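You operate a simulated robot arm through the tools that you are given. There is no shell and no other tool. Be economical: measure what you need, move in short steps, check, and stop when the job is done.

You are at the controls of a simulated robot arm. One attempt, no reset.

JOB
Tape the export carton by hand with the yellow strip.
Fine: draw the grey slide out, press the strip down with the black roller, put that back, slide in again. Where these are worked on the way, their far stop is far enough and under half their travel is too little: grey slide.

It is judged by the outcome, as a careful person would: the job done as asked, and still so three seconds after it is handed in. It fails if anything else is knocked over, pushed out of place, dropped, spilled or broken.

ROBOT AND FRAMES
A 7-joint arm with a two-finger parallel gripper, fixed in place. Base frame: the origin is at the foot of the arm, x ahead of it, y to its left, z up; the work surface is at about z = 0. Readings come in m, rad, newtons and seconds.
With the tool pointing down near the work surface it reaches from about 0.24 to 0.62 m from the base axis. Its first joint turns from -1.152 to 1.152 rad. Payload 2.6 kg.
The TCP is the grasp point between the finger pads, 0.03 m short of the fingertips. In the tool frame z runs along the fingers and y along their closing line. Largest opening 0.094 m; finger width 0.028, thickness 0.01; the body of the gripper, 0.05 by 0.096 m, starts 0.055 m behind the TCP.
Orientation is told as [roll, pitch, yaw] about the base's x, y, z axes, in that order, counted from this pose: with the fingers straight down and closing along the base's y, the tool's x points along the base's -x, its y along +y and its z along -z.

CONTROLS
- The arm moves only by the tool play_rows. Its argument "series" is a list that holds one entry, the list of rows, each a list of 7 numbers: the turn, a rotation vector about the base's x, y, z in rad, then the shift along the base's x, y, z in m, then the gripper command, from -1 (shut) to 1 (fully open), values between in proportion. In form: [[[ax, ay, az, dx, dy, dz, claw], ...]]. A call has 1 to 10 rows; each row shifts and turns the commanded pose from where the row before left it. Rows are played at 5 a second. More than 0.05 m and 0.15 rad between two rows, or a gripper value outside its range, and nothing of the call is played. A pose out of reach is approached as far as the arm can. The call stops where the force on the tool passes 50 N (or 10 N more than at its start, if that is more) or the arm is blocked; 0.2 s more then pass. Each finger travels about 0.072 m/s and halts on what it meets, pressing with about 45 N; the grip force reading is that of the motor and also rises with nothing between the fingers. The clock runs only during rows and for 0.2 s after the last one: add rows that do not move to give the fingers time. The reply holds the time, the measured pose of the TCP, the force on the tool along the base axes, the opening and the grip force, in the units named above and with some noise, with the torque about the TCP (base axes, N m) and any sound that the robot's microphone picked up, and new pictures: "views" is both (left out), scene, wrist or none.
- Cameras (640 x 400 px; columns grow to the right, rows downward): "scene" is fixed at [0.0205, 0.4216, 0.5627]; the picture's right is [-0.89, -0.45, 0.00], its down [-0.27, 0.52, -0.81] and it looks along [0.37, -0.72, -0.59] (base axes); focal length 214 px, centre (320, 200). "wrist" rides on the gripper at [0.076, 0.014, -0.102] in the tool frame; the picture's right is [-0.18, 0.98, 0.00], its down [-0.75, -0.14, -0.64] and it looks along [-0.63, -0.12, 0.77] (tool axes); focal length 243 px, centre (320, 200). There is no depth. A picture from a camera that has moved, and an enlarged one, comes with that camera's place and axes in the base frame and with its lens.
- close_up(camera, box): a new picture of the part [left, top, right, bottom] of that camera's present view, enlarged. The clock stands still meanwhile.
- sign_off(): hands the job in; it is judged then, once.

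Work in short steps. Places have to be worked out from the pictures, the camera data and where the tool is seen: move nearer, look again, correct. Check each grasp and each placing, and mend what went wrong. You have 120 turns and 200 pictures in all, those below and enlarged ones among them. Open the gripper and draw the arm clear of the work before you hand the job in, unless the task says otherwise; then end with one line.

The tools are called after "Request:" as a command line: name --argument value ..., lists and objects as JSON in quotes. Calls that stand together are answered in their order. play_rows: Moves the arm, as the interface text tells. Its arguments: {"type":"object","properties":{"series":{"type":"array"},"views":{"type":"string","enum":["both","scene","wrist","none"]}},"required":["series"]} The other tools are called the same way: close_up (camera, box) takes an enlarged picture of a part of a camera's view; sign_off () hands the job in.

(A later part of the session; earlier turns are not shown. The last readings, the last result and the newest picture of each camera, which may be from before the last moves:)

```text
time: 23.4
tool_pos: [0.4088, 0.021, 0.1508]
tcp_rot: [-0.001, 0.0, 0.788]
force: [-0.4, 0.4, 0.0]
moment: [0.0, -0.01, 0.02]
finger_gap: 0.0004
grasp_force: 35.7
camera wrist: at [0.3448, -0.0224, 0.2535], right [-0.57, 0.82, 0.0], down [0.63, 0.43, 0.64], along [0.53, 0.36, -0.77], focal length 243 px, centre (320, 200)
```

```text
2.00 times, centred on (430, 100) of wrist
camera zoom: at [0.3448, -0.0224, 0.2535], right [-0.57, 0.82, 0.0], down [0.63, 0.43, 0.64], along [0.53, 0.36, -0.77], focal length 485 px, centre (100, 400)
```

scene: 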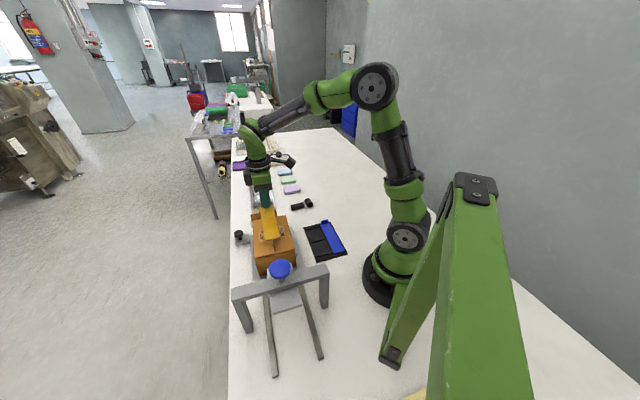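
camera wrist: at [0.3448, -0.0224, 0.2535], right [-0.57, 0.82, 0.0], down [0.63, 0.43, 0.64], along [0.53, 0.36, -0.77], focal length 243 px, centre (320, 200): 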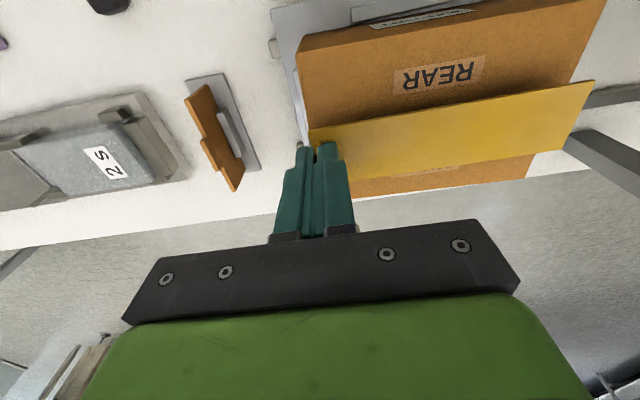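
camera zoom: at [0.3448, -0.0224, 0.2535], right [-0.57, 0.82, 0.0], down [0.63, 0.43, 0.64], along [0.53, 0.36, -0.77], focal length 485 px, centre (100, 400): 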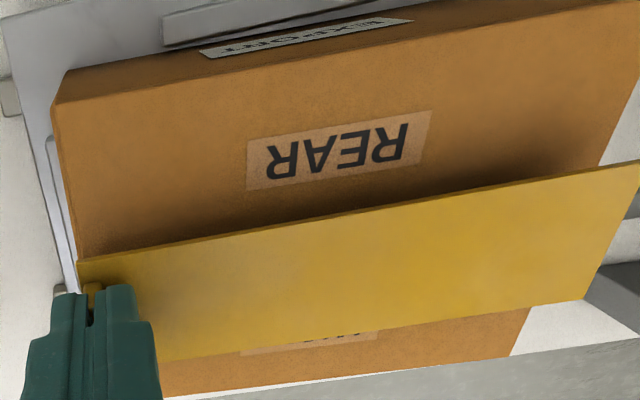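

The strip is laterally over the seam. I'll lower gently until it nearly touches and look again.

Request:
play_rows --series '[[[0, 0, 0, 0, 0, -0.006, -1], [0, 0, 0, 0, 0, -0.004, -1], [0, 0, 0, 0, 0, 0, -1]]]' --views "wrist"

Request:
close_up --camera "scene" --box '[245, 195, 309, 265]'

Request:
close_up --camera "wrist" --box '[270, 0, 590, 200]'

```text
time: 24.2
tool_pos: [0.4091, 0.0208, 0.1415]
tcp_rot: [0.0, 0.0, 0.788]
force: [-0.4, -0.2, -0.1]
moment: [0.0, 0.01, 0.04]
finger_gap: 0.0006
grasp_force: 35.1
camera wrist: at [0.3451, -0.0221, 0.2436], right [-0.57, 0.82, 0.0], down [0.63, 0.43, 0.64], along [0.53, 0.36, -0.77], focal length 243 px, centre (320, 200)
```

wrist: 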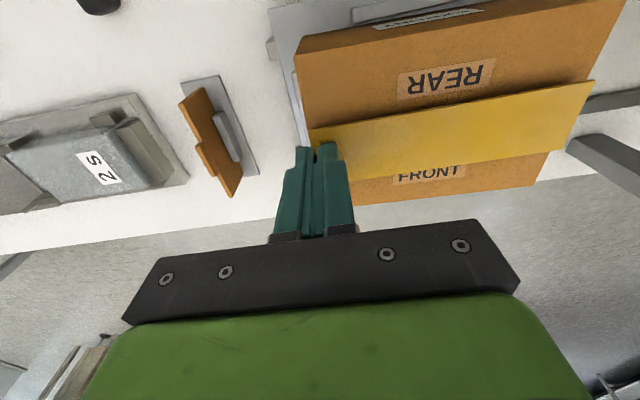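

```text
5.71 times, centred on (277, 230) of scene
camera zoom: at [0.0205, 0.4216, 0.5627], right [-0.89, -0.45, 0.0], down [-0.27, 0.52, -0.81], along [0.37, -0.72, -0.59], focal length 1226 px, centre (566, 29)
```

zoom: 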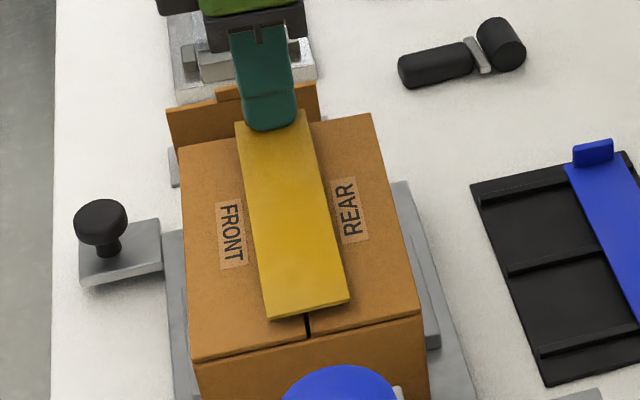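

```text
2.00 times, centred on (430, 100) of wrist
camera zoom: at [0.3451, -0.0221, 0.2436], right [-0.57, 0.82, 0.0], down [0.63, 0.43, 0.64], along [0.53, 0.36, -0.77], focal length 485 px, centre (100, 400)
```

zoom: 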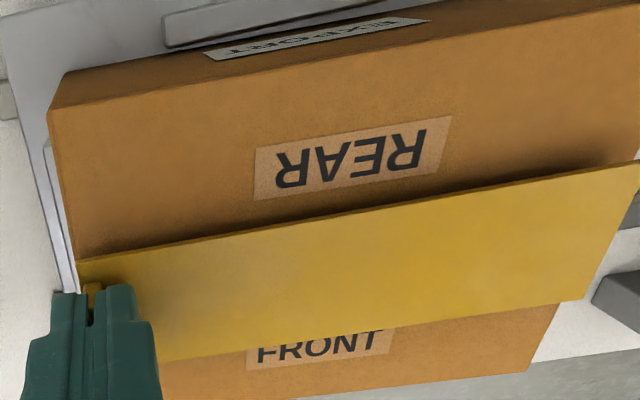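

The strip is still above the top. I'll lower another 10 mm.

Request:
play_rows --series '[[[0, 0, 0, 0, 0, -0.005, -1], [0, 0, 0, 0, 0, -0.004, -1], [0, 0, 0, 0, 0, 0, -1]]]' --views "wrist"

Request:
close_up --camera "scene" --box '[245, 195, 309, 265]'

Request:
close_up --camera "wrist" --box '[270, 0, 590, 200]'

```text
time: 25.0
tool_pos: [0.4103, 0.0206, 0.1321]
tcp_rot: [0.0, 0.0, 0.788]
force: [-0.7, -0.1, 3.1]
moment: [-0.03, 0.01, 0.01]
finger_gap: 0.0008
grasp_force: 36.3
camera wrist: at [0.3454, -0.0219, 0.2348], right [-0.57, 0.82, 0.0], down [0.63, 0.43, 0.64], along [0.53, 0.36, -0.77], focal length 243 px, centre (320, 200)
```

wrist: 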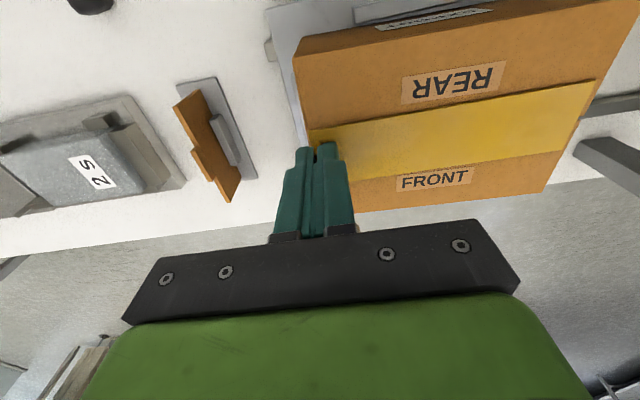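

```text
5.71 times, centred on (277, 230) of scene
camera zoom: at [0.0204, 0.4216, 0.5627], right [-0.89, -0.45, 0.0], down [-0.27, 0.52, -0.81], along [0.37, -0.72, -0.59], focal length 1226 px, centre (566, 29)
```

zoom: 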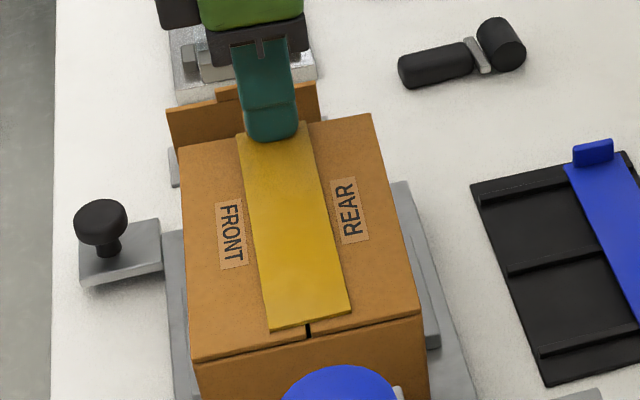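

```text
2.00 times, centred on (430, 100) of wrist
camera zoom: at [0.3454, -0.0219, 0.2348], right [-0.57, 0.82, 0.0], down [0.63, 0.43, 0.64], along [0.53, 0.36, -0.77], focal length 485 px, centre (100, 400)
```

zoom: 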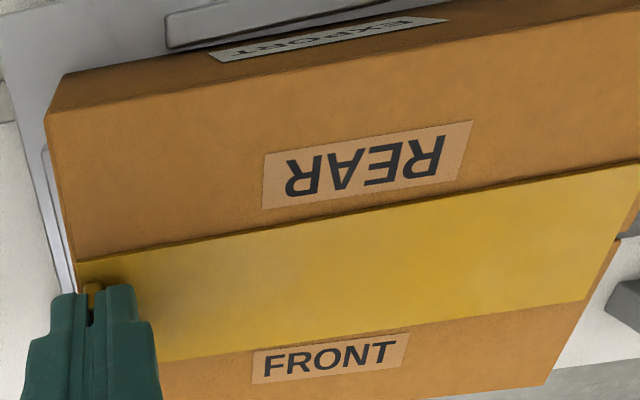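

It made contact at about 3 N, so the carton top is near z 0.096. The strip is about 1° off the seam and 3.5 mm too far forward. I'll lift 4 mm, correct the yaw and position, and set it down again.

Request:
play_rows --series '[[[0, 0, 0, 0, 0, 0.005, -1], [0, 0, -0.02, -0.0045, 0.0005, 0, -1], [0, 0, 0, 0, 0, 0, -1], [0, 0, 0, 0, 0, -0.005, -1], [0, 0, 0, 0, 0, 0, -1]]]' --views "wrist"

Request:
close_up --camera "scene" --box '[245, 205, 309, 265]'

Request:
close_up --camera "wrist" --box '[290, 40, 610, 240]'

```text
time: 26.2
tool_pos: [0.4059, 0.0215, 0.1324]
tcp_rot: [-0.003, -0.002, 0.767]
force: [-0.4, 0.2, 5.9]
moment: [0.03, 0.01, 0.0]
finger_gap: 0.0005
grasp_force: 35.3
camera wrist: at [0.3405, -0.0201, 0.2344], right [-0.55, 0.84, 0.0], down [0.64, 0.42, 0.64], along [0.54, 0.35, -0.77], focal length 243 px, centre (320, 200)
```

wrist: 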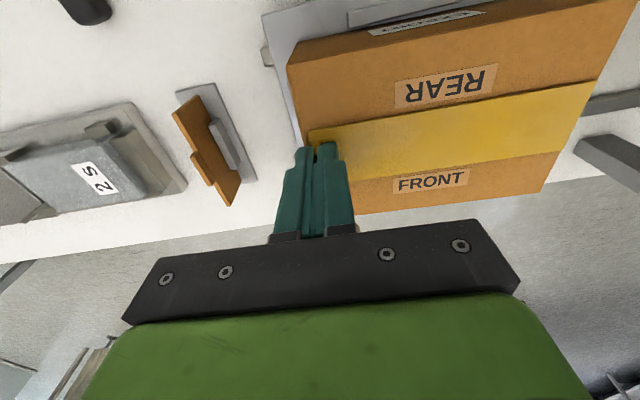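

```text
6.67 times, centred on (277, 235) of scene
camera zoom: at [0.0204, 0.4216, 0.5627], right [-0.89, -0.45, 0.0], down [-0.27, 0.52, -0.81], along [0.37, -0.72, -0.59], focal length 1430 px, centre (607, -33)
```

zoom: 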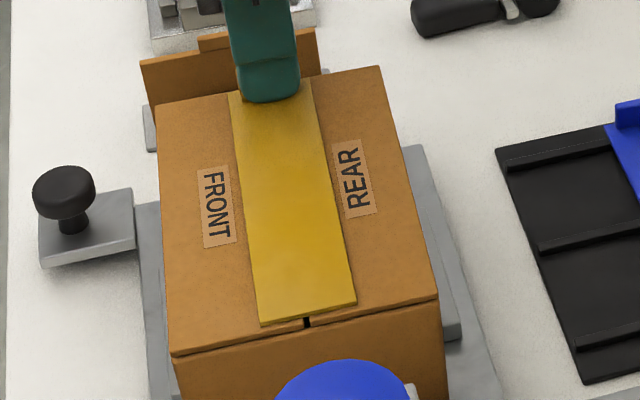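

```text
2.00 times, centred on (450, 140) of wrist
camera zoom: at [0.3405, -0.0201, 0.2344], right [-0.55, 0.84, 0.0], down [0.64, 0.42, 0.64], along [0.54, 0.35, -0.77], focal length 485 px, centre (60, 320)
```

zoom: 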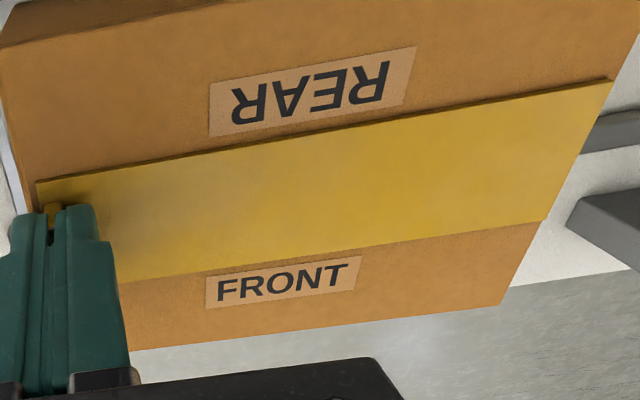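

The strip is centred and parallel to the seam. I'll release the tab, rise straight up, and look.

Request:
play_rows --series '[[[0, 0, 0, 0, 0, 0, -0.8], [0, 0, 0, 0, 0, 0, -0.6], [0, 0, 0, 0, 0, 0, -0.5], [0, 0, 0, 0, 0, 0.01, -0.5], [0, 0, 0, 0, 0, 0.03, -0.5], [0, 0, 0, 0, 0, 0.04, -0.5], [0, 0, 0, 0, 0, 0.04, -0.5], [0, 0, 0, 0, 0, 0, -0.5]]]' --views "wrist"

Request:
close_up --camera "scene" --box '[235, 185, 331, 265]'

```text
time: 28.0
tool_pos: [0.4058, 0.0244, 0.2496]
tcp_rot: [0.001, -0.001, 0.768]
force: [0.4, 0.7, 1.0]
moment: [0.02, 0.0, -0.02]
finger_gap: 0.0231
grasp_force: 0.2
camera wrist: at [0.3406, -0.0175, 0.354], right [-0.55, 0.84, 0.0], down [0.64, 0.42, 0.64], along [0.54, 0.35, -0.77], focal length 243 px, centre (320, 200)
```

wrist: 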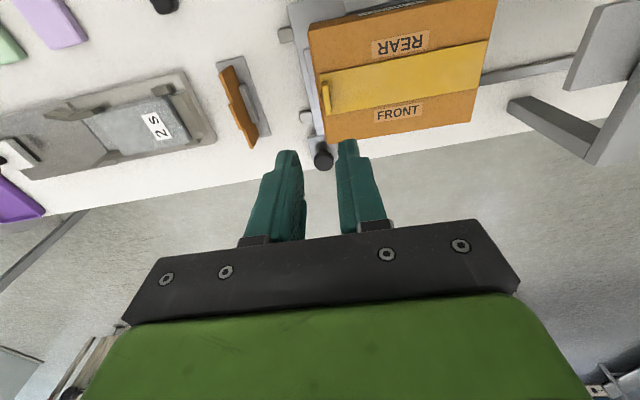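

```text
5.00 times, centred on (283, 225) of scene
camera zoom: at [0.0204, 0.4216, 0.5627], right [-0.89, -0.45, 0.0], down [-0.27, 0.52, -0.81], along [0.37, -0.72, -0.59], focal length 1072 px, centre (505, 75)
```

zoom: 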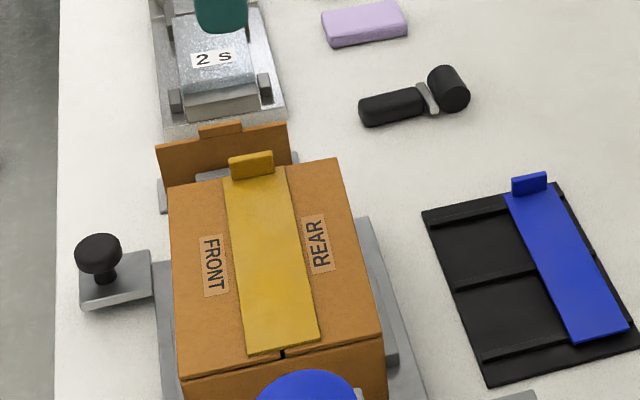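

The strip lies neatly over the seam. Next is the roller: its handle is at about (0.43,-0.166) and points to the drum at about (0.397,-0.209). I'll move above it with matching yaw and inspect.

Request:
play_rows --series '[[[0, 0, 0.086, 0.004, -0.038, 0, -0.2], [0, 0, 0.086, 0.005, -0.038, 0, 0], [0, 0, 0, 0.005, -0.038, 0, 0], [0, 0, 0, 0.005, -0.038, -0.02, 0], [0, 0, 0, 0.003, -0.038, -0.03, 0], [0, 0, 0, 0, 0, -0.03, 0], [0, 0, 0, 0, 0, 0, 0]]]' --views "both"

Request:
close_up --camera "wrist" --box '[200, 0, 440, 150]'

```text
time: 29.6
tool_pos: [0.4263, -0.1667, 0.1719]
tcp_rot: [0.0, 0.0, 0.939]
force: [-0.6, -0.8, 0.1]
moment: [0.01, 0.03, 0.0]
finger_gap: 0.0469
grasp_force: 0.0
camera wrist: at [0.3703, -0.2192, 0.2744], right [-0.68, 0.73, 0.0], down [0.56, 0.52, 0.64], along [0.47, 0.44, -0.77], focal length 243 px, centre (320, 200)
```

scene: 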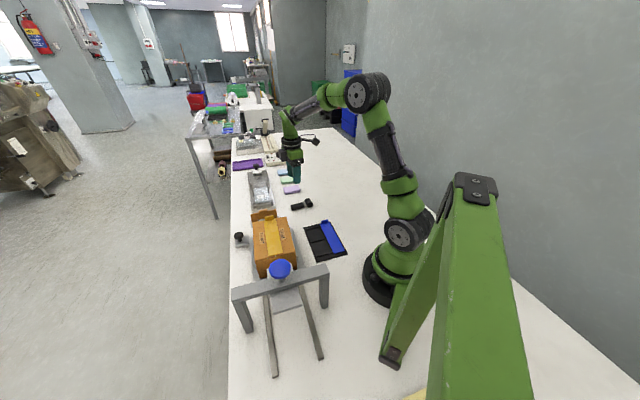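
wrist: 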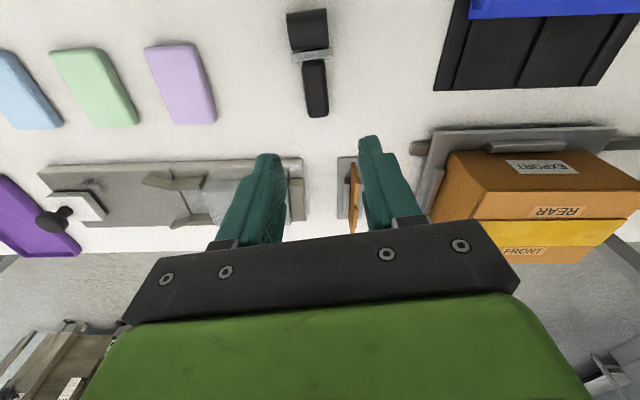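

```text
2.67 times, centred on (320, 75) of wrist
camera zoom: at [0.3703, -0.2192, 0.2744], right [-0.68, 0.73, 0.0], down [0.56, 0.52, 0.64], along [0.47, 0.44, -0.77], focal length 647 px, centre (320, 533)
```

zoom: 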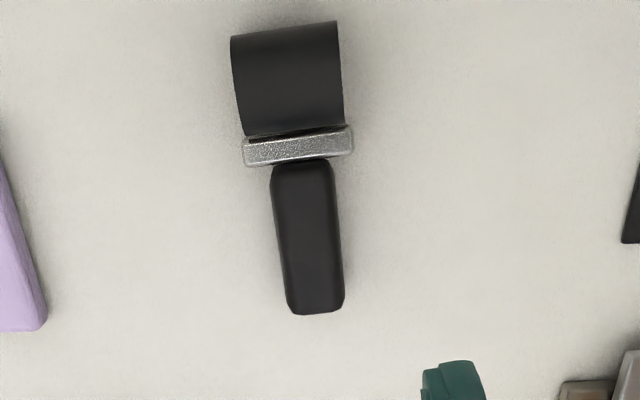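

The drum axis is across the handle, so it rolls along the handle. The handle lies at about 47° with its centre at (0.426,-0.172). I'll trim the yaw and descend part way.

Request:
play_rows --series '[[[0, 0, -0.1, 0, -0.003, -0.04, 0], [0, 0, 0, 0, -0.003, -0.04, 0], [0, 0, 0, 0, 0, 0, 0]]]' --views "wrist"

Request:
close_up --camera "wrist" --box '[220, 50, 460, 200]'

Request:
close_up --camera "scene" --box '[270, 180, 334, 220]'

```text
time: 30.4
tool_pos: [0.4271, -0.1732, 0.0916]
tcp_rot: [-0.001, 0.0, 0.837]
force: [-0.3, -0.7, -0.1]
moment: [0.01, 0.01, 0.0]
finger_gap: 0.0472
grasp_force: 0.0
camera wrist: at [0.365, -0.22, 0.1947], right [-0.61, 0.79, 0.0], down [0.61, 0.47, 0.64], along [0.51, 0.39, -0.77], focal length 243 px, centre (320, 200)
```

wrist: 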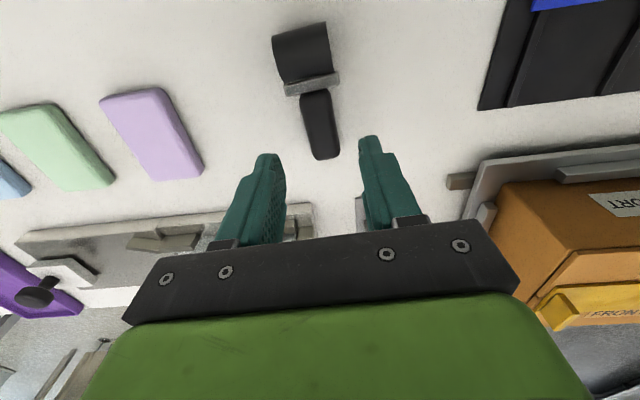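

```text
2.67 times, centred on (340, 125) of wrist
camera zoom: at [0.365, -0.22, 0.1947], right [-0.61, 0.79, 0.0], down [0.61, 0.47, 0.64], along [0.51, 0.39, -0.77], focal length 647 px, centre (267, 400)
```

zoom: 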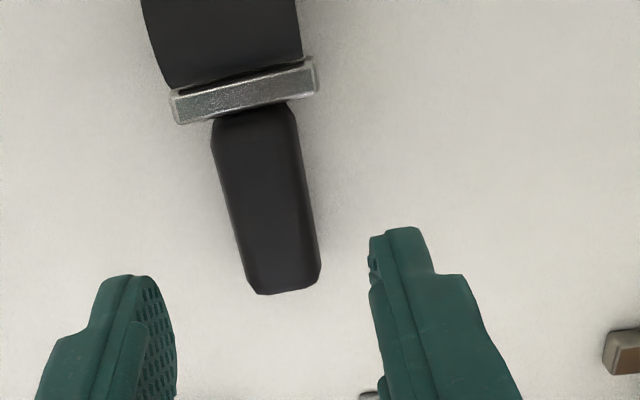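

```text
10.00 times, centred on (302, 200) of scene
camera zoom: at [0.0205, 0.4216, 0.5627], right [-0.89, -0.45, 0.0], down [-0.27, 0.52, -0.81], along [0.37, -0.72, -0.59], focal length 2145 px, centre (500, 200)
```

zoom: 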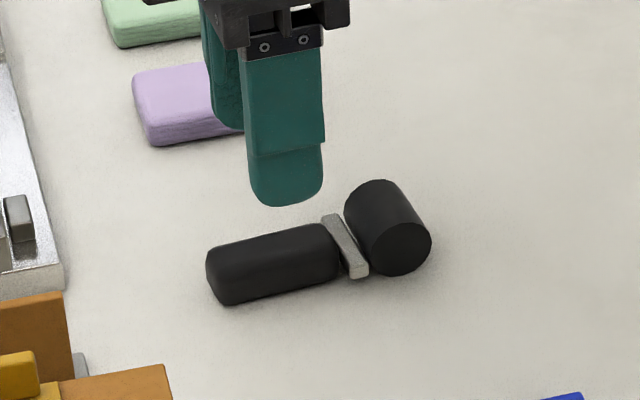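

I'm aligned with the handle. I'll descend so the tips are about 5 mm above the table and grip.

Request:
play_rows --series '[[[0, 0, 0, -0.001, -0.001, -0.03, 0], [0, 0, 0, 0, 0, -0.026, 0], [0, 0, 0, 0, 0, 0, -0.3], [0, 0, 0, 0, 0, 0, -1], [0, 0, 0, 0, 0, 0, -1], [0, 0, 0, 0, 0, 0, -1]]]' --views "wrist"

Request:
close_up --camera "wrist" --box '[220, 50, 460, 200]'

Request:
close_up --camera "scene" --box '[270, 180, 334, 220]'

```text
time: 31.8
tool_pos: [0.4254, -0.174, 0.0348]
tcp_rot: [-0.001, 0.001, 0.84]
force: [-0.2, 0.7, 0.0]
moment: [0.03, 0.01, 0.03]
finger_gap: 0.0233
grasp_force: 44.9
camera wrist: at [0.3634, -0.2209, 0.1376], right [-0.61, 0.79, 0.0], down [0.61, 0.47, 0.64], along [0.51, 0.39, -0.77], focal length 243 px, centre (320, 200)
```

wrist: 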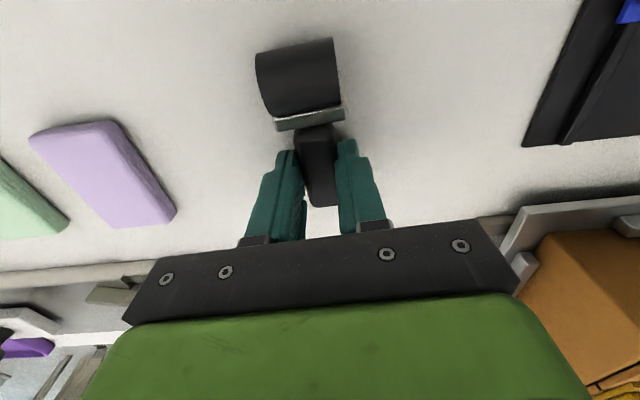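

```text
2.67 times, centred on (340, 125) of wrist
camera zoom: at [0.3634, -0.2209, 0.1376], right [-0.61, 0.79, 0.0], down [0.61, 0.47, 0.64], along [0.51, 0.39, -0.77], focal length 647 px, centre (267, 400)
```

zoom: 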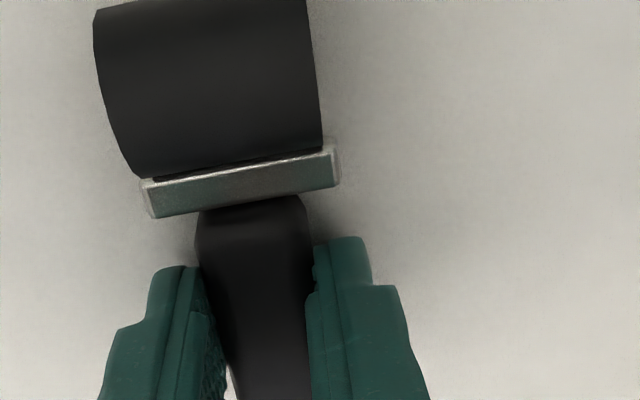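

```text
10.00 times, centred on (302, 200) of scene
camera zoom: at [0.0205, 0.4216, 0.5627], right [-0.89, -0.45, 0.0], down [-0.27, 0.52, -0.81], along [0.37, -0.72, -0.59], focal length 2145 px, centre (500, 200)
```

zoom: 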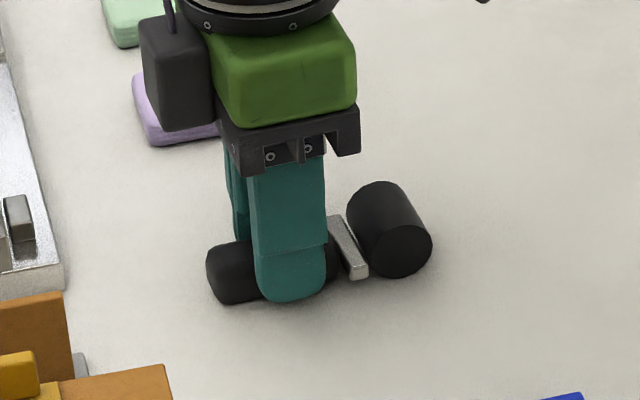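

The handle is gripped at 23 mm. The drum centre is about 51 mm from the TCP and its bottom 35 mm below it. I'll lift and check that it stays firm while I start turning toward the carton.

Request:
play_rows --series '[[[0, 0, 0, 0, 0, 0.02, -1], [0, 0, 0, 0, 0, 0.04, -1], [0, 0, 0, 0, 0, 0.045, -1], [0, 0, 0, 0, 0, 0.045, -1], [0, 0, 0, 0, 0, 0.045, -1], [0, 0, 0.13, -0.012, 0.03, 0, -1], [0, 0, 0.13, -0.012, 0.035, 0, -1], [0, 0, 0.13, -0.012, 0.035, 0, -1], [0, 0, 0.13, -0.012, 0.035, 0, -1], [0, 0, 0, 0, 0, 0, -1]]]' --views "both"

```text
time: 34.0
tool_pos: [0.3806, -0.0397, 0.2313]
tcp_rot: [-0.001, 0.0, 1.362]
force: [0.0, -0.3, -1.0]
moment: [0.07, 0.0, -0.04]
finger_gap: 0.0229
grasp_force: 45.2
camera wrist: at [0.3498, -0.1108, 0.3333], right [-0.92, 0.38, 0.0], down [0.3, 0.71, 0.64], along [0.25, 0.59, -0.77], focal length 243 px, centre (320, 200)
```

scene: 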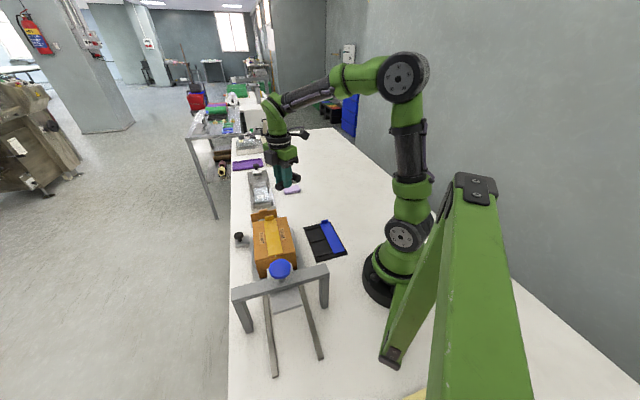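
wrist: 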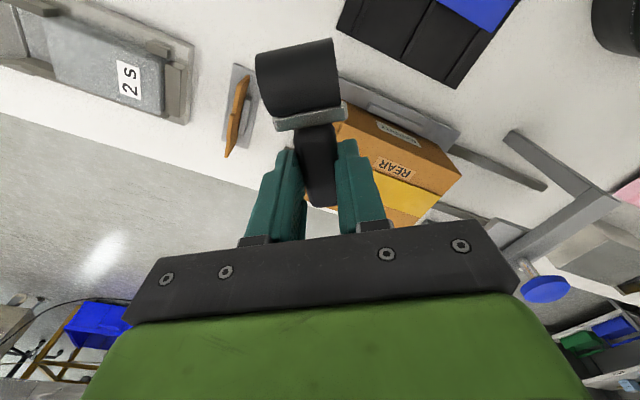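

It's firm in the grip. I'll continue turning to about 135° so the drum points away from the portal, and move over the carton.

Request:
play_rows --series '[[[0, 0, 0.14, -0.007, 0.0205, 0, -1], [0, 0, 0.14, -0.007, 0.0205, 0, -1], [0, 0, 0.14, -0.007, 0.0205, 0, -1], [0, 0, 0.14, -0.007, 0.0205, 0, -1], [0, 0, 0.14, -0.007, 0.0205, 0, -1], [0, 0, 0.14, -0.007, 0.0205, 0, -1], [0, 0, 0.14, -0.007, 0.0205, 0, -1], [0, 0, 0, 0, 0, 0, -1], [0, 0, 0, 0, 0, 0, -1]]]' --views "both"

```text
time: 36.0
tool_pos: [0.3308, 0.1034, 0.2308]
tcp_rot: [0.0, -0.001, 2.34]
force: [-0.1, 0.1, -0.4]
moment: [0.05, 0.06, -0.01]
finger_gap: 0.0231
grasp_force: 44.9
camera wrist: at [0.3729, 0.0404, 0.3334], right [-0.83, -0.55, 0.0], down [-0.42, 0.64, 0.64], along [-0.35, 0.54, -0.77], focal length 243 px, centre (320, 200)
```

scene: 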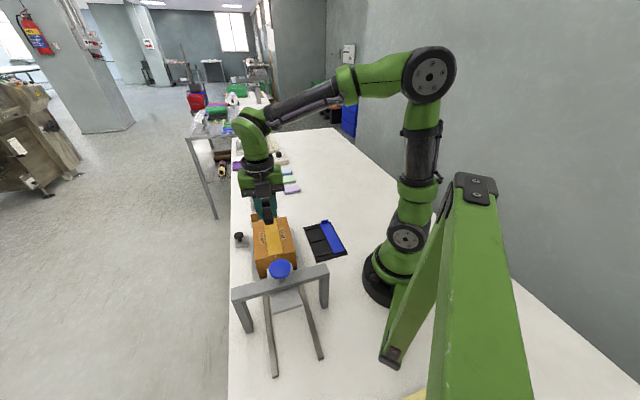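
wrist: 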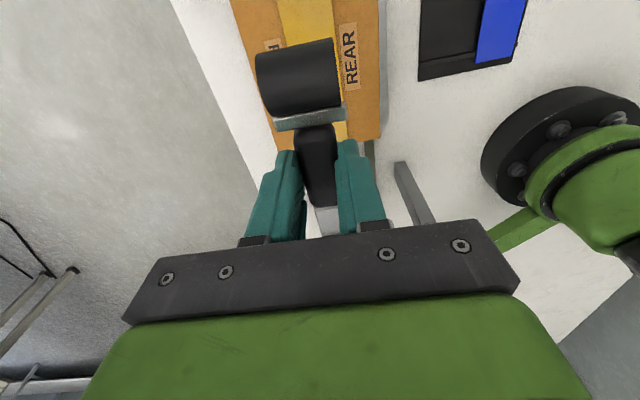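

The yaw was reached. I'll tilt the handle up about 15° so only the drum meets the strip, go to just in front of the tab, and come down to 20 mm above.

Request:
play_rows --series '[[[0.092, 0.092, 0, 0.0075, -0.0085, 0, -1], [0.092, 0.092, 0, 0.0075, -0.0085, 0, -1], [0, 0, 0, 0.0075, -0.0085, -0.02, -1], [0, 0, 0, 0.008, -0.0085, -0.02, -1], [0, 0, 0, 0, 0, -0.02, -1], [0, 0, 0, 0, 0, 0, -1]]]' --views "both"

Request:
close_up --camera "scene" --box '[225, 185, 345, 285]'

Request:
close_up --camera "wrist" --box '[200, 0, 440, 200]'

```text
time: 37.4
tool_pos: [0.3598, 0.0706, 0.1705]
tcp_rot: [0.004, -0.26, 2.339]
force: [0.4, -0.3, -1.2]
moment: [-0.01, 0.0, 0.0]
finger_gap: 0.0233
grasp_force: 44.8
camera wrist: at [0.4187, -0.0112, 0.2497], right [-0.83, -0.56, 0.05], down [-0.29, 0.51, 0.81], along [-0.48, 0.66, -0.58], focal length 243 px, centre (320, 200)
```

scene: 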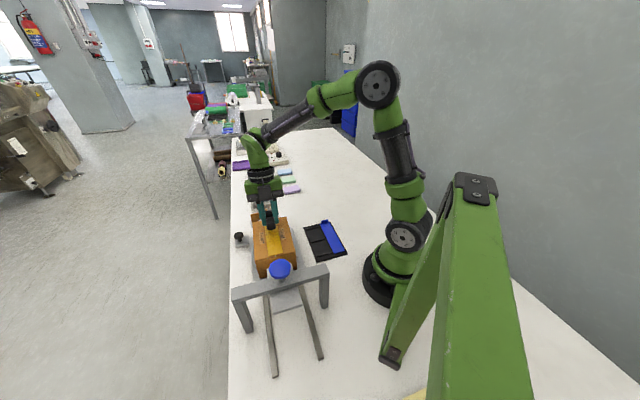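
wrist: 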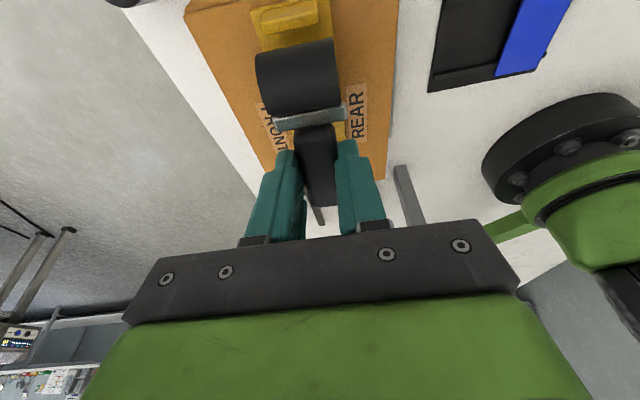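

```text
4.00 times, centred on (285, 235) of scene
camera zoom: at [0.0205, 0.4216, 0.5627], right [-0.89, -0.45, 0.0], down [-0.27, 0.52, -0.81], along [0.37, -0.72, -0.59], focal length 858 px, centre (460, 60)
```

zoom: 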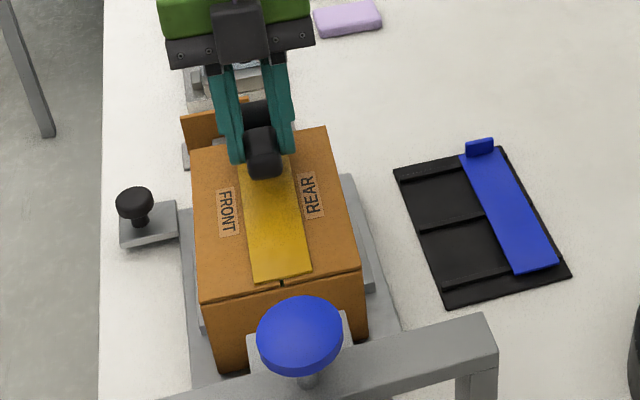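

```text
2.00 times, centred on (320, 100) of wrist
camera zoom: at [0.4187, -0.0112, 0.2497], right [-0.83, -0.56, 0.05], down [-0.29, 0.51, 0.81], along [-0.48, 0.66, -0.58], focal length 485 px, centre (320, 400)
```

zoom: 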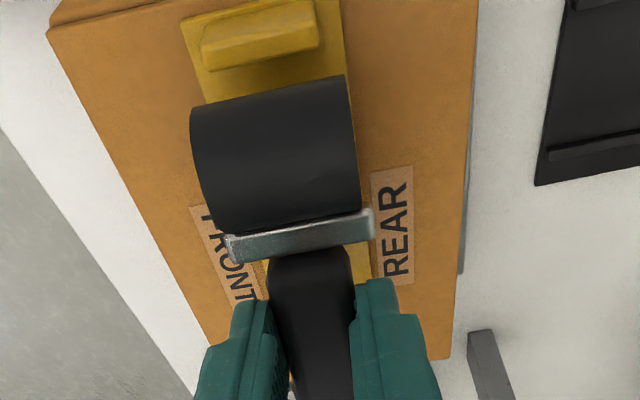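

The drum is centred over the strip and just clear of the tab. I'll back off 4 mm and lower until contact.

Request:
play_rows --series '[[[0, 0, 0, -0.003, 0.003, -0.01, -1], [0, 0, 0, 0, 0, -0.008, -1], [0, 0, 0, 0, 0, -0.003, -1], [0, 0, 0, 0, 0, 0, -1]]]' --views "wrist"

Request:
close_up --camera "scene" --box '[245, 195, 309, 265]'

```text
time: 38.4
tool_pos: [0.3587, 0.0722, 0.1491]
tcp_rot: [0.006, -0.261, 2.34]
force: [-0.1, -0.5, 0.1]
moment: [-0.06, -0.06, -0.01]
finger_gap: 0.0231
grasp_force: 45.1
camera wrist: at [0.416, -0.0088, 0.2286], right [-0.83, -0.56, 0.05], down [-0.29, 0.51, 0.81], along [-0.48, 0.66, -0.58], focal length 243 px, centre (320, 200)
```

wrist: 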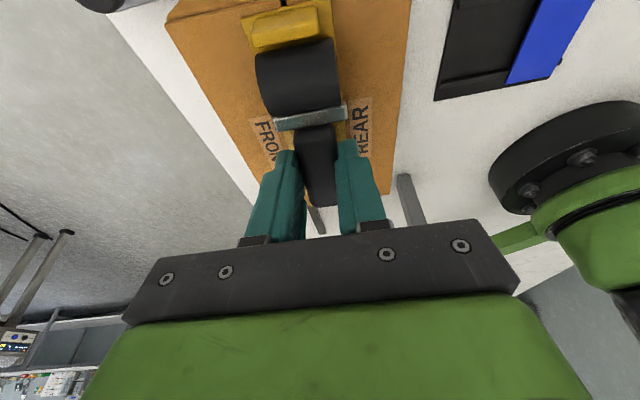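

```text
5.71 times, centred on (277, 230) of scene
camera zoom: at [0.0205, 0.4216, 0.5627], right [-0.89, -0.45, 0.0], down [-0.27, 0.52, -0.81], along [0.37, -0.72, -0.59], focal length 1226 px, centre (566, 29)
```

zoom: 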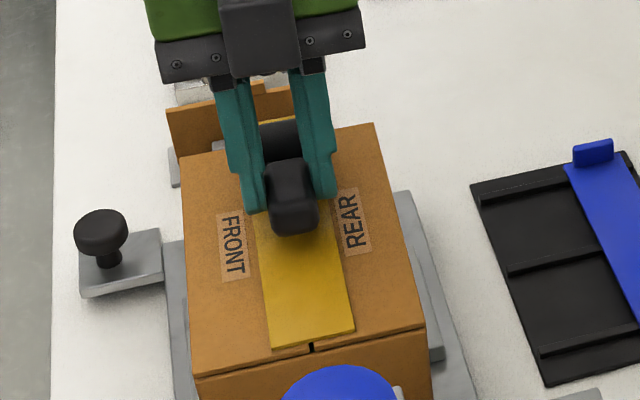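

The slide settled back about 8 mm when I released the strip, so the tab is closer than I figured. I'll back off 5 mm more and lower to contact.

Request:
play_rows --series '[[[0, 0, 0, -0.0035, 0.0035, 0, -1], [0, 0, 0, 0, 0, -0.003, -1], [0, 0, 0, 0, 0, -0.002, -1], [0, 0, 0, 0, 0, 0, -1]]]' --views "wrist"

Request:
close_up --camera "wrist" --box '[200, 0, 440, 200]'

```text
time: 39.4
tool_pos: [0.3547, 0.0771, 0.1444]
tcp_rot: [0.003, -0.257, 2.342]
force: [1.2, -0.3, 21.5]
moment: [-0.67, -0.69, -0.01]
finger_gap: 0.0232
grasp_force: 45.0
camera wrist: at [0.4134, -0.0046, 0.2249], right [-0.83, -0.56, 0.05], down [-0.29, 0.51, 0.81], along [-0.48, 0.66, -0.58], focal length 243 px, centre (320, 200)
```

wrist: 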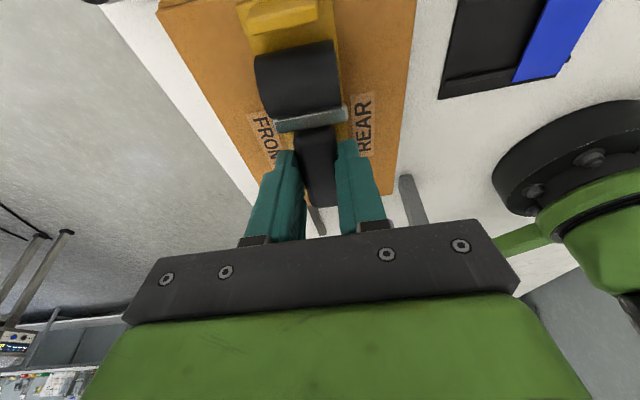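

```text
2.00 times, centred on (320, 100) of wrist
camera zoom: at [0.4134, -0.0046, 0.2249], right [-0.83, -0.56, 0.05], down [-0.29, 0.51, 0.81], along [-0.48, 0.66, -0.58], focal length 485 px, centre (320, 400)
```

zoom: 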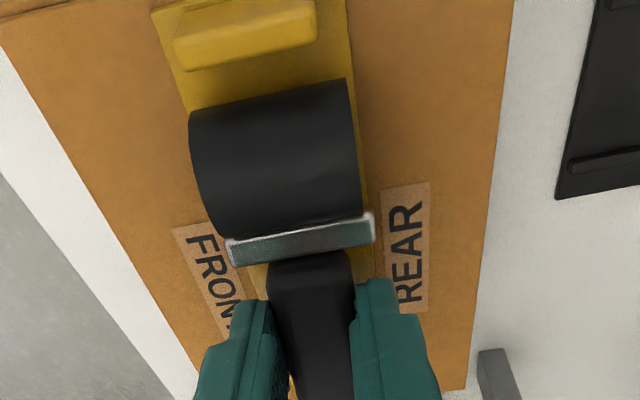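

The drum presses at about 20 N, aligned on the strip and clear of the tab. I'll ease the force a little and roll toward the near end.

Request:
play_rows --series '[[[0, 0, 0, -0.005, 0.0052, 0.0005, -1], [0, 0, 0, -0.01, 0.0104, 0, -1], [0, 0, 0, -0.01, 0.0104, 0, -1], [0, 0, 0, -0.01, 0.0104, 0, -1], [0, 0, 0, -0.01, 0.0104, 0, -1], [0, 0, 0, 0, 0, 0, -1]]]' --views "both"

Request:
close_up --camera "scene" --box '[225, 185, 345, 285]'

```text
time: 40.8
tool_pos: [0.3086, 0.123, 0.146]
tcp_rot: [0.007, -0.261, 2.338]
force: [-0.4, -0.8, 14.4]
moment: [-0.54, -0.47, -0.05]
finger_gap: 0.0231
grasp_force: 45.3
camera wrist: at [0.367, 0.0426, 0.2247], right [-0.83, -0.56, 0.05], down [-0.29, 0.51, 0.81], along [-0.48, 0.66, -0.58], focal length 243 px, centre (320, 200)
```

scene: 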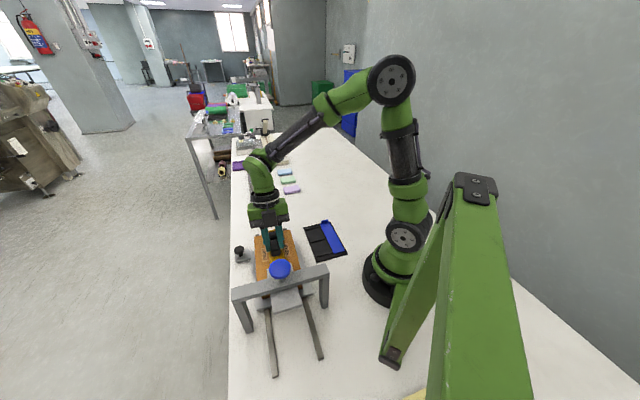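
wrist: 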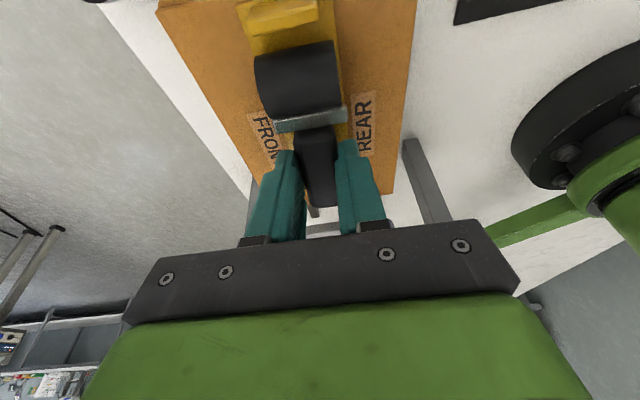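

```text
4.00 times, centred on (285, 235) of scene
camera zoom: at [0.0204, 0.4216, 0.5627], right [-0.89, -0.45, 0.0], down [-0.27, 0.52, -0.81], along [0.37, -0.72, -0.59], focal length 858 px, centre (460, 60)
```

zoom: 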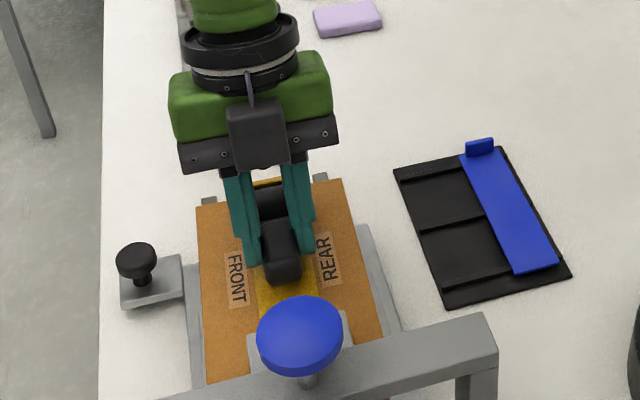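

The free slide travelled along under the drum instead of the drum rolling. Rolling toward the far stop will hold the slide, so I'll ride it back out now, then lift and start from the near end rolling outward.

Request:
play_rows --series '[[[0, 0, 0, 0.01, -0.0104, -0.0005, -1], [0, 0, 0, 0.01, -0.0104, 0, -1], [0, 0, 0, 0.01, -0.0104, 0, -1], [0, 0, 0, 0.01, -0.0104, 0, -1], [0, 0, 0, 0.007, -0.0073, 0, -1], [0, 0, 0, 0, 0, 0, -1]]]' --views "both"

Request:
close_up --camera "scene" --box '[225, 185, 345, 285]'

```text
time: 42.2
tool_pos: [0.356, 0.0735, 0.1442]
tcp_rot: [0.004, -0.258, 2.338]
force: [1.0, 0.4, 20.7]
moment: [-0.61, -0.69, 0.01]
finger_gap: 0.0231
grasp_force: 44.6
camera wrist: at [0.415, -0.0064, 0.2243], right [-0.83, -0.56, 0.05], down [-0.29, 0.51, 0.81], along [-0.48, 0.66, -0.58], focal length 243 px, centre (320, 200)
```

scene: 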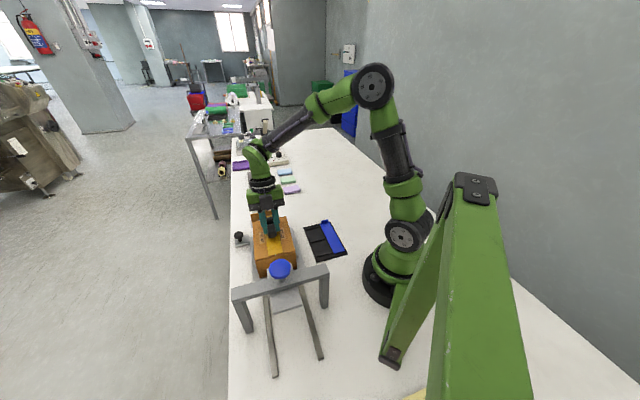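
wrist: 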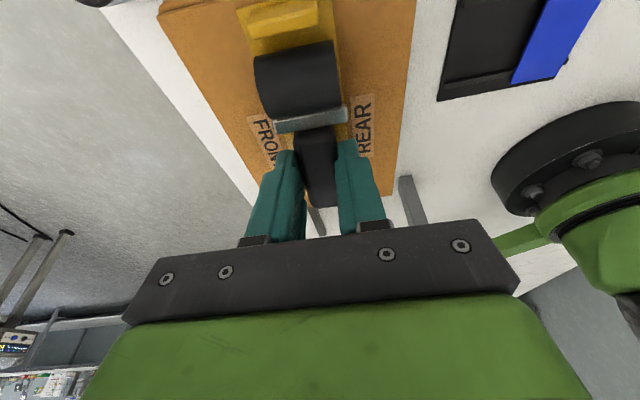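

```text
4.00 times, centred on (285, 235) of scene
camera zoom: at [0.0204, 0.4216, 0.5627], right [-0.89, -0.45, 0.0], down [-0.27, 0.52, -0.81], along [0.37, -0.72, -0.59], focal length 858 px, centre (460, 60)
```

zoom: 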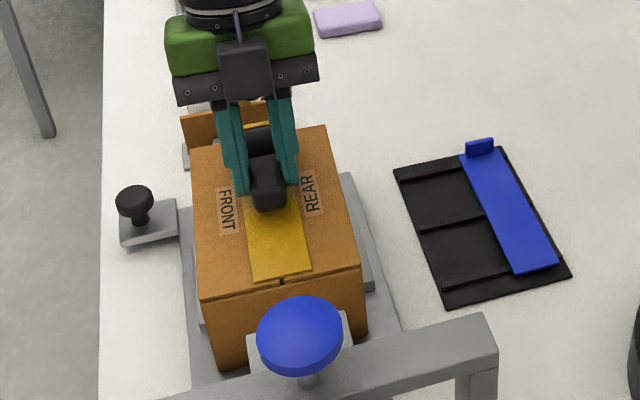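

The slide is back out. I'll lift clear, move above the near end of the strip and check.

Request:
play_rows --series '[[[0, 0, 0, 0, 0, 0.015, -1], [0, 0, 0, -0.013, 0.0135, 0.002, -1], [0, 0, 0, -0.013, 0.0135, 0, -1], [0, 0, 0, -0.013, 0.0135, 0, -1], [0, 0, 0, -0.013, 0.0135, 0, -1], [0, 0, 0, -0.013, 0.0135, 0, -1], [0, 0, 0, -0.013, 0.0135, 0, -1], [0, 0, 0, 0, 0, 0, -1]]]' --views "wrist"

Request:
close_up --camera "scene" --box '[225, 185, 345, 285]'

Request:
close_up --camera "wrist" --box '[200, 0, 440, 200]'

```text
time: 44.0
tool_pos: [0.2779, 0.1564, 0.1618]
tcp_rot: [0.004, -0.259, 2.339]
force: [-0.2, -0.6, -1.6]
moment: [0.02, -0.02, -0.01]
finger_gap: 0.0231
grasp_force: 45.1
camera wrist: at [0.3367, 0.0745, 0.2415], right [-0.83, -0.56, 0.05], down [-0.29, 0.51, 0.81], along [-0.48, 0.66, -0.58], focal length 243 px, centre (320, 200)
```

wrist: 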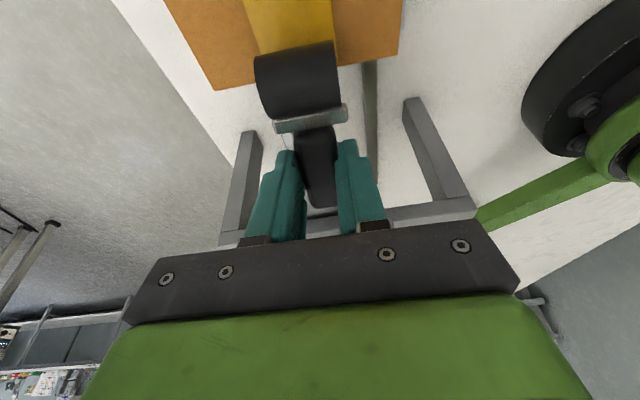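

```text
4.00 times, centred on (285, 235) of scene
camera zoom: at [0.0204, 0.4217, 0.5627], right [-0.89, -0.45, 0.0], down [-0.27, 0.52, -0.81], along [0.37, -0.72, -0.59], focal length 858 px, centre (460, 60)
```

zoom: 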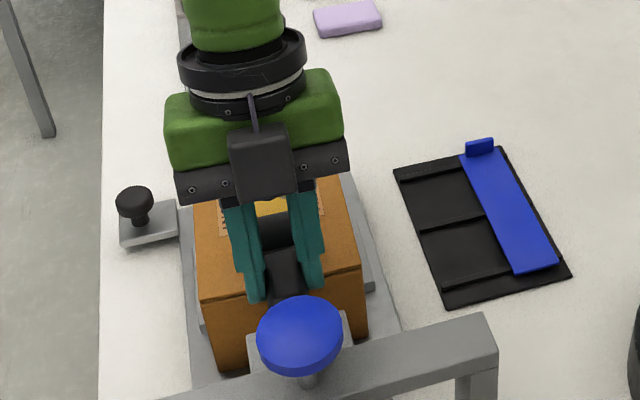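

```text
2.00 times, centred on (320, 100) of wrist
camera zoom: at [0.3367, 0.0745, 0.2415], right [-0.83, -0.56, 0.05], down [-0.29, 0.51, 0.81], along [-0.48, 0.66, -0.58], focal length 485 px, centre (320, 400)
```

zoom: 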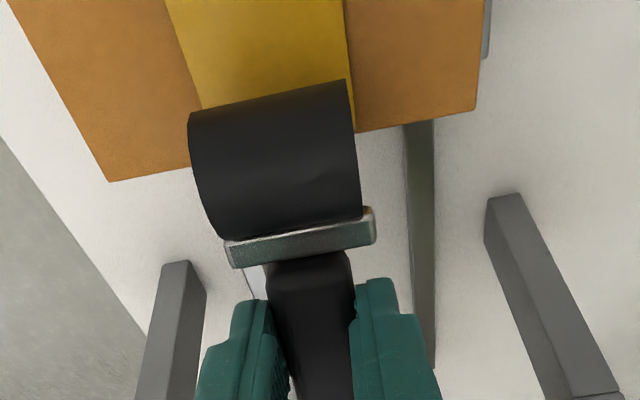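

The drum is just inside the near end of the strip. I'll lower to press, then roll outward toward the stop.

Request:
play_rows --series '[[[0, 0, 0, 0, 0, -0.012, -1], [0, 0, 0, 0, 0, -0.005, -1], [0, 0, 0, 0.005, -0.0052, 0, -1], [0, 0, 0, 0.01, -0.0104, 0, -1], [0, 0, 0, 0.01, -0.0104, 0, -1], [0, 0, 0, 0, 0, 0, -1]]]' --views "wrist"

Request:
close_up --camera "scene" --box '[225, 185, 345, 285]'

```text
time: 45.4
tool_pos: [0.3029, 0.1292, 0.1453]
tcp_rot: [0.003, -0.262, 2.34]
force: [-1.0, 1.4, 7.1]
moment: [-0.17, -0.23, 0.04]
finger_gap: 0.0232
grasp_force: 45.2
camera wrist: at [0.3624, 0.0474, 0.2249], right [-0.83, -0.56, 0.05], down [-0.29, 0.51, 0.81], along [-0.48, 0.66, -0.58], focal length 243 px, centre (320, 200)
```

wrist: 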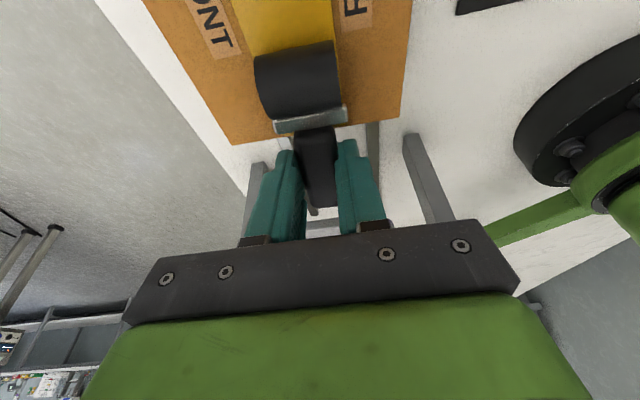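

```text
4.00 times, centred on (285, 235) of scene
camera zoom: at [0.0204, 0.4216, 0.5627], right [-0.89, -0.45, 0.0], down [-0.27, 0.52, -0.81], along [0.37, -0.72, -0.59], focal length 858 px, centre (460, 60)
```

zoom: 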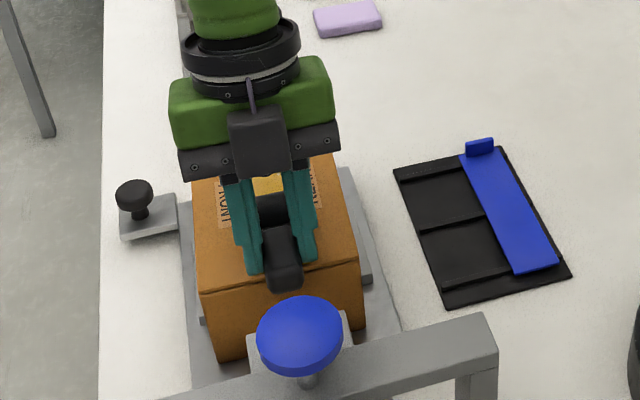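

The slide is against its stop and the drum now rolls over the strip. I'll continue toward the tab with slightly more pressure.

Request:
play_rows --series '[[[0, 0, 0, 0.01, -0.0104, -0.0008, -1], [0, 0, 0, 0.01, -0.0104, 0, -1], [0, 0, 0, 0.01, -0.0104, 0, -1], [0, 0, 0, 0.01, -0.0104, 0, -1], [0, 0, 0, 0.01, -0.0104, 0, -1], [0, 0, 0, 0, 0, 0, -1]]]' --views "wrist"

Request:
close_up --camera "wrist" --box '[200, 0, 440, 200]'

```text
time: 46.8
tool_pos: [0.3529, 0.0778, 0.1444]
tcp_rot: [0.003, -0.258, 2.338]
force: [-1.5, 1.9, 15.5]
moment: [-0.37, -0.49, 0.03]
finger_gap: 0.0231
grasp_force: 45.0
camera wrist: at [0.4114, -0.0042, 0.2243], right [-0.83, -0.56, 0.05], down [-0.29, 0.51, 0.81], along [-0.48, 0.66, -0.58], focal length 243 px, centre (320, 200)
```

wrist: 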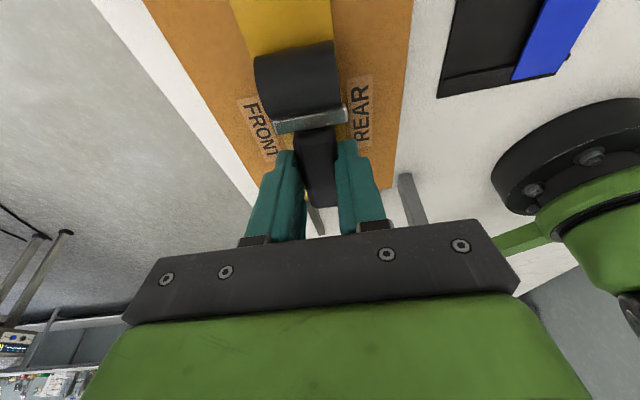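

```text
2.00 times, centred on (320, 100) of wrist
camera zoom: at [0.4114, -0.0042, 0.2243], right [-0.83, -0.56, 0.05], down [-0.29, 0.51, 0.81], along [-0.48, 0.66, -0.58], focal length 485 px, centre (320, 400)
```

zoom: 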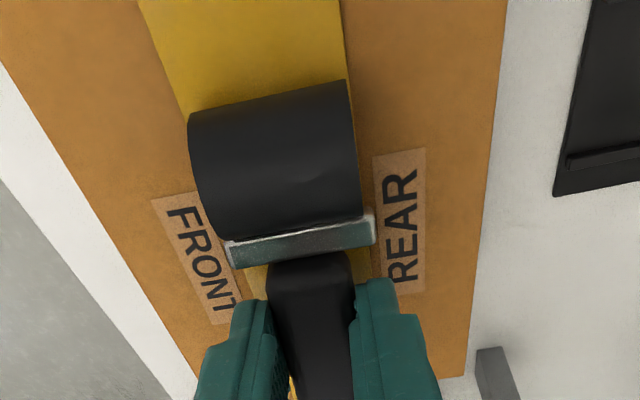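

The tab is out of this view. I'll check the scene before rolling farther.

Request:
close_up --camera "scene" --box '[245, 195, 309, 275]'

Request:
close_up --camera "wrist" --box '[240, 0, 360, 75]'

```text
5.00 times, centred on (277, 235) of scene
camera zoom: at [0.0204, 0.4216, 0.5627], right [-0.89, -0.45, 0.0], down [-0.27, 0.52, -0.81], along [0.37, -0.72, -0.59], focal length 1072 px, centre (535, 25)
```

zoom: 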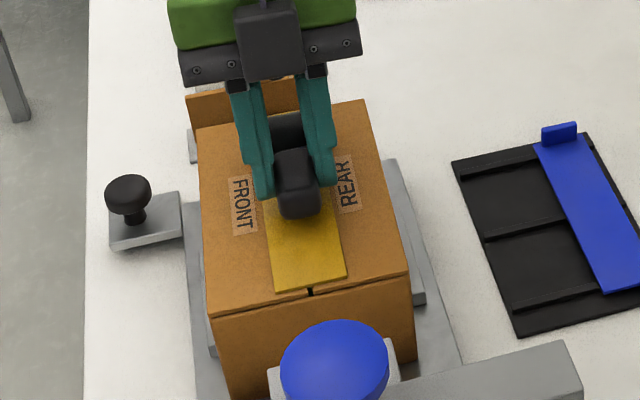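

```text
5.33 times, centred on (300, 38) of wrist
camera zoom: at [0.4114, -0.0042, 0.2243], right [-0.83, -0.56, 0.05], down [-0.29, 0.51, 0.81], along [-0.48, 0.66, -0.58], focal length 1294 px, centre (427, 1067)
```

zoom: 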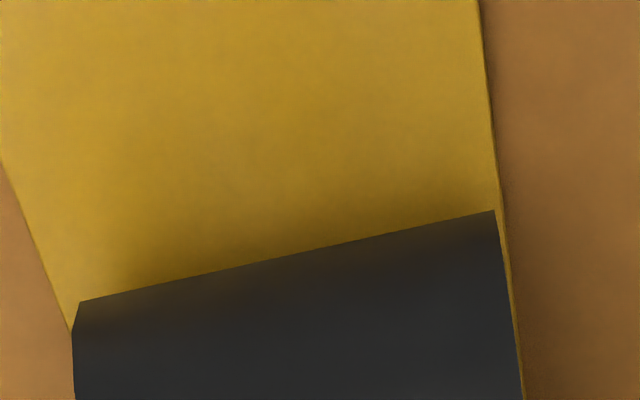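

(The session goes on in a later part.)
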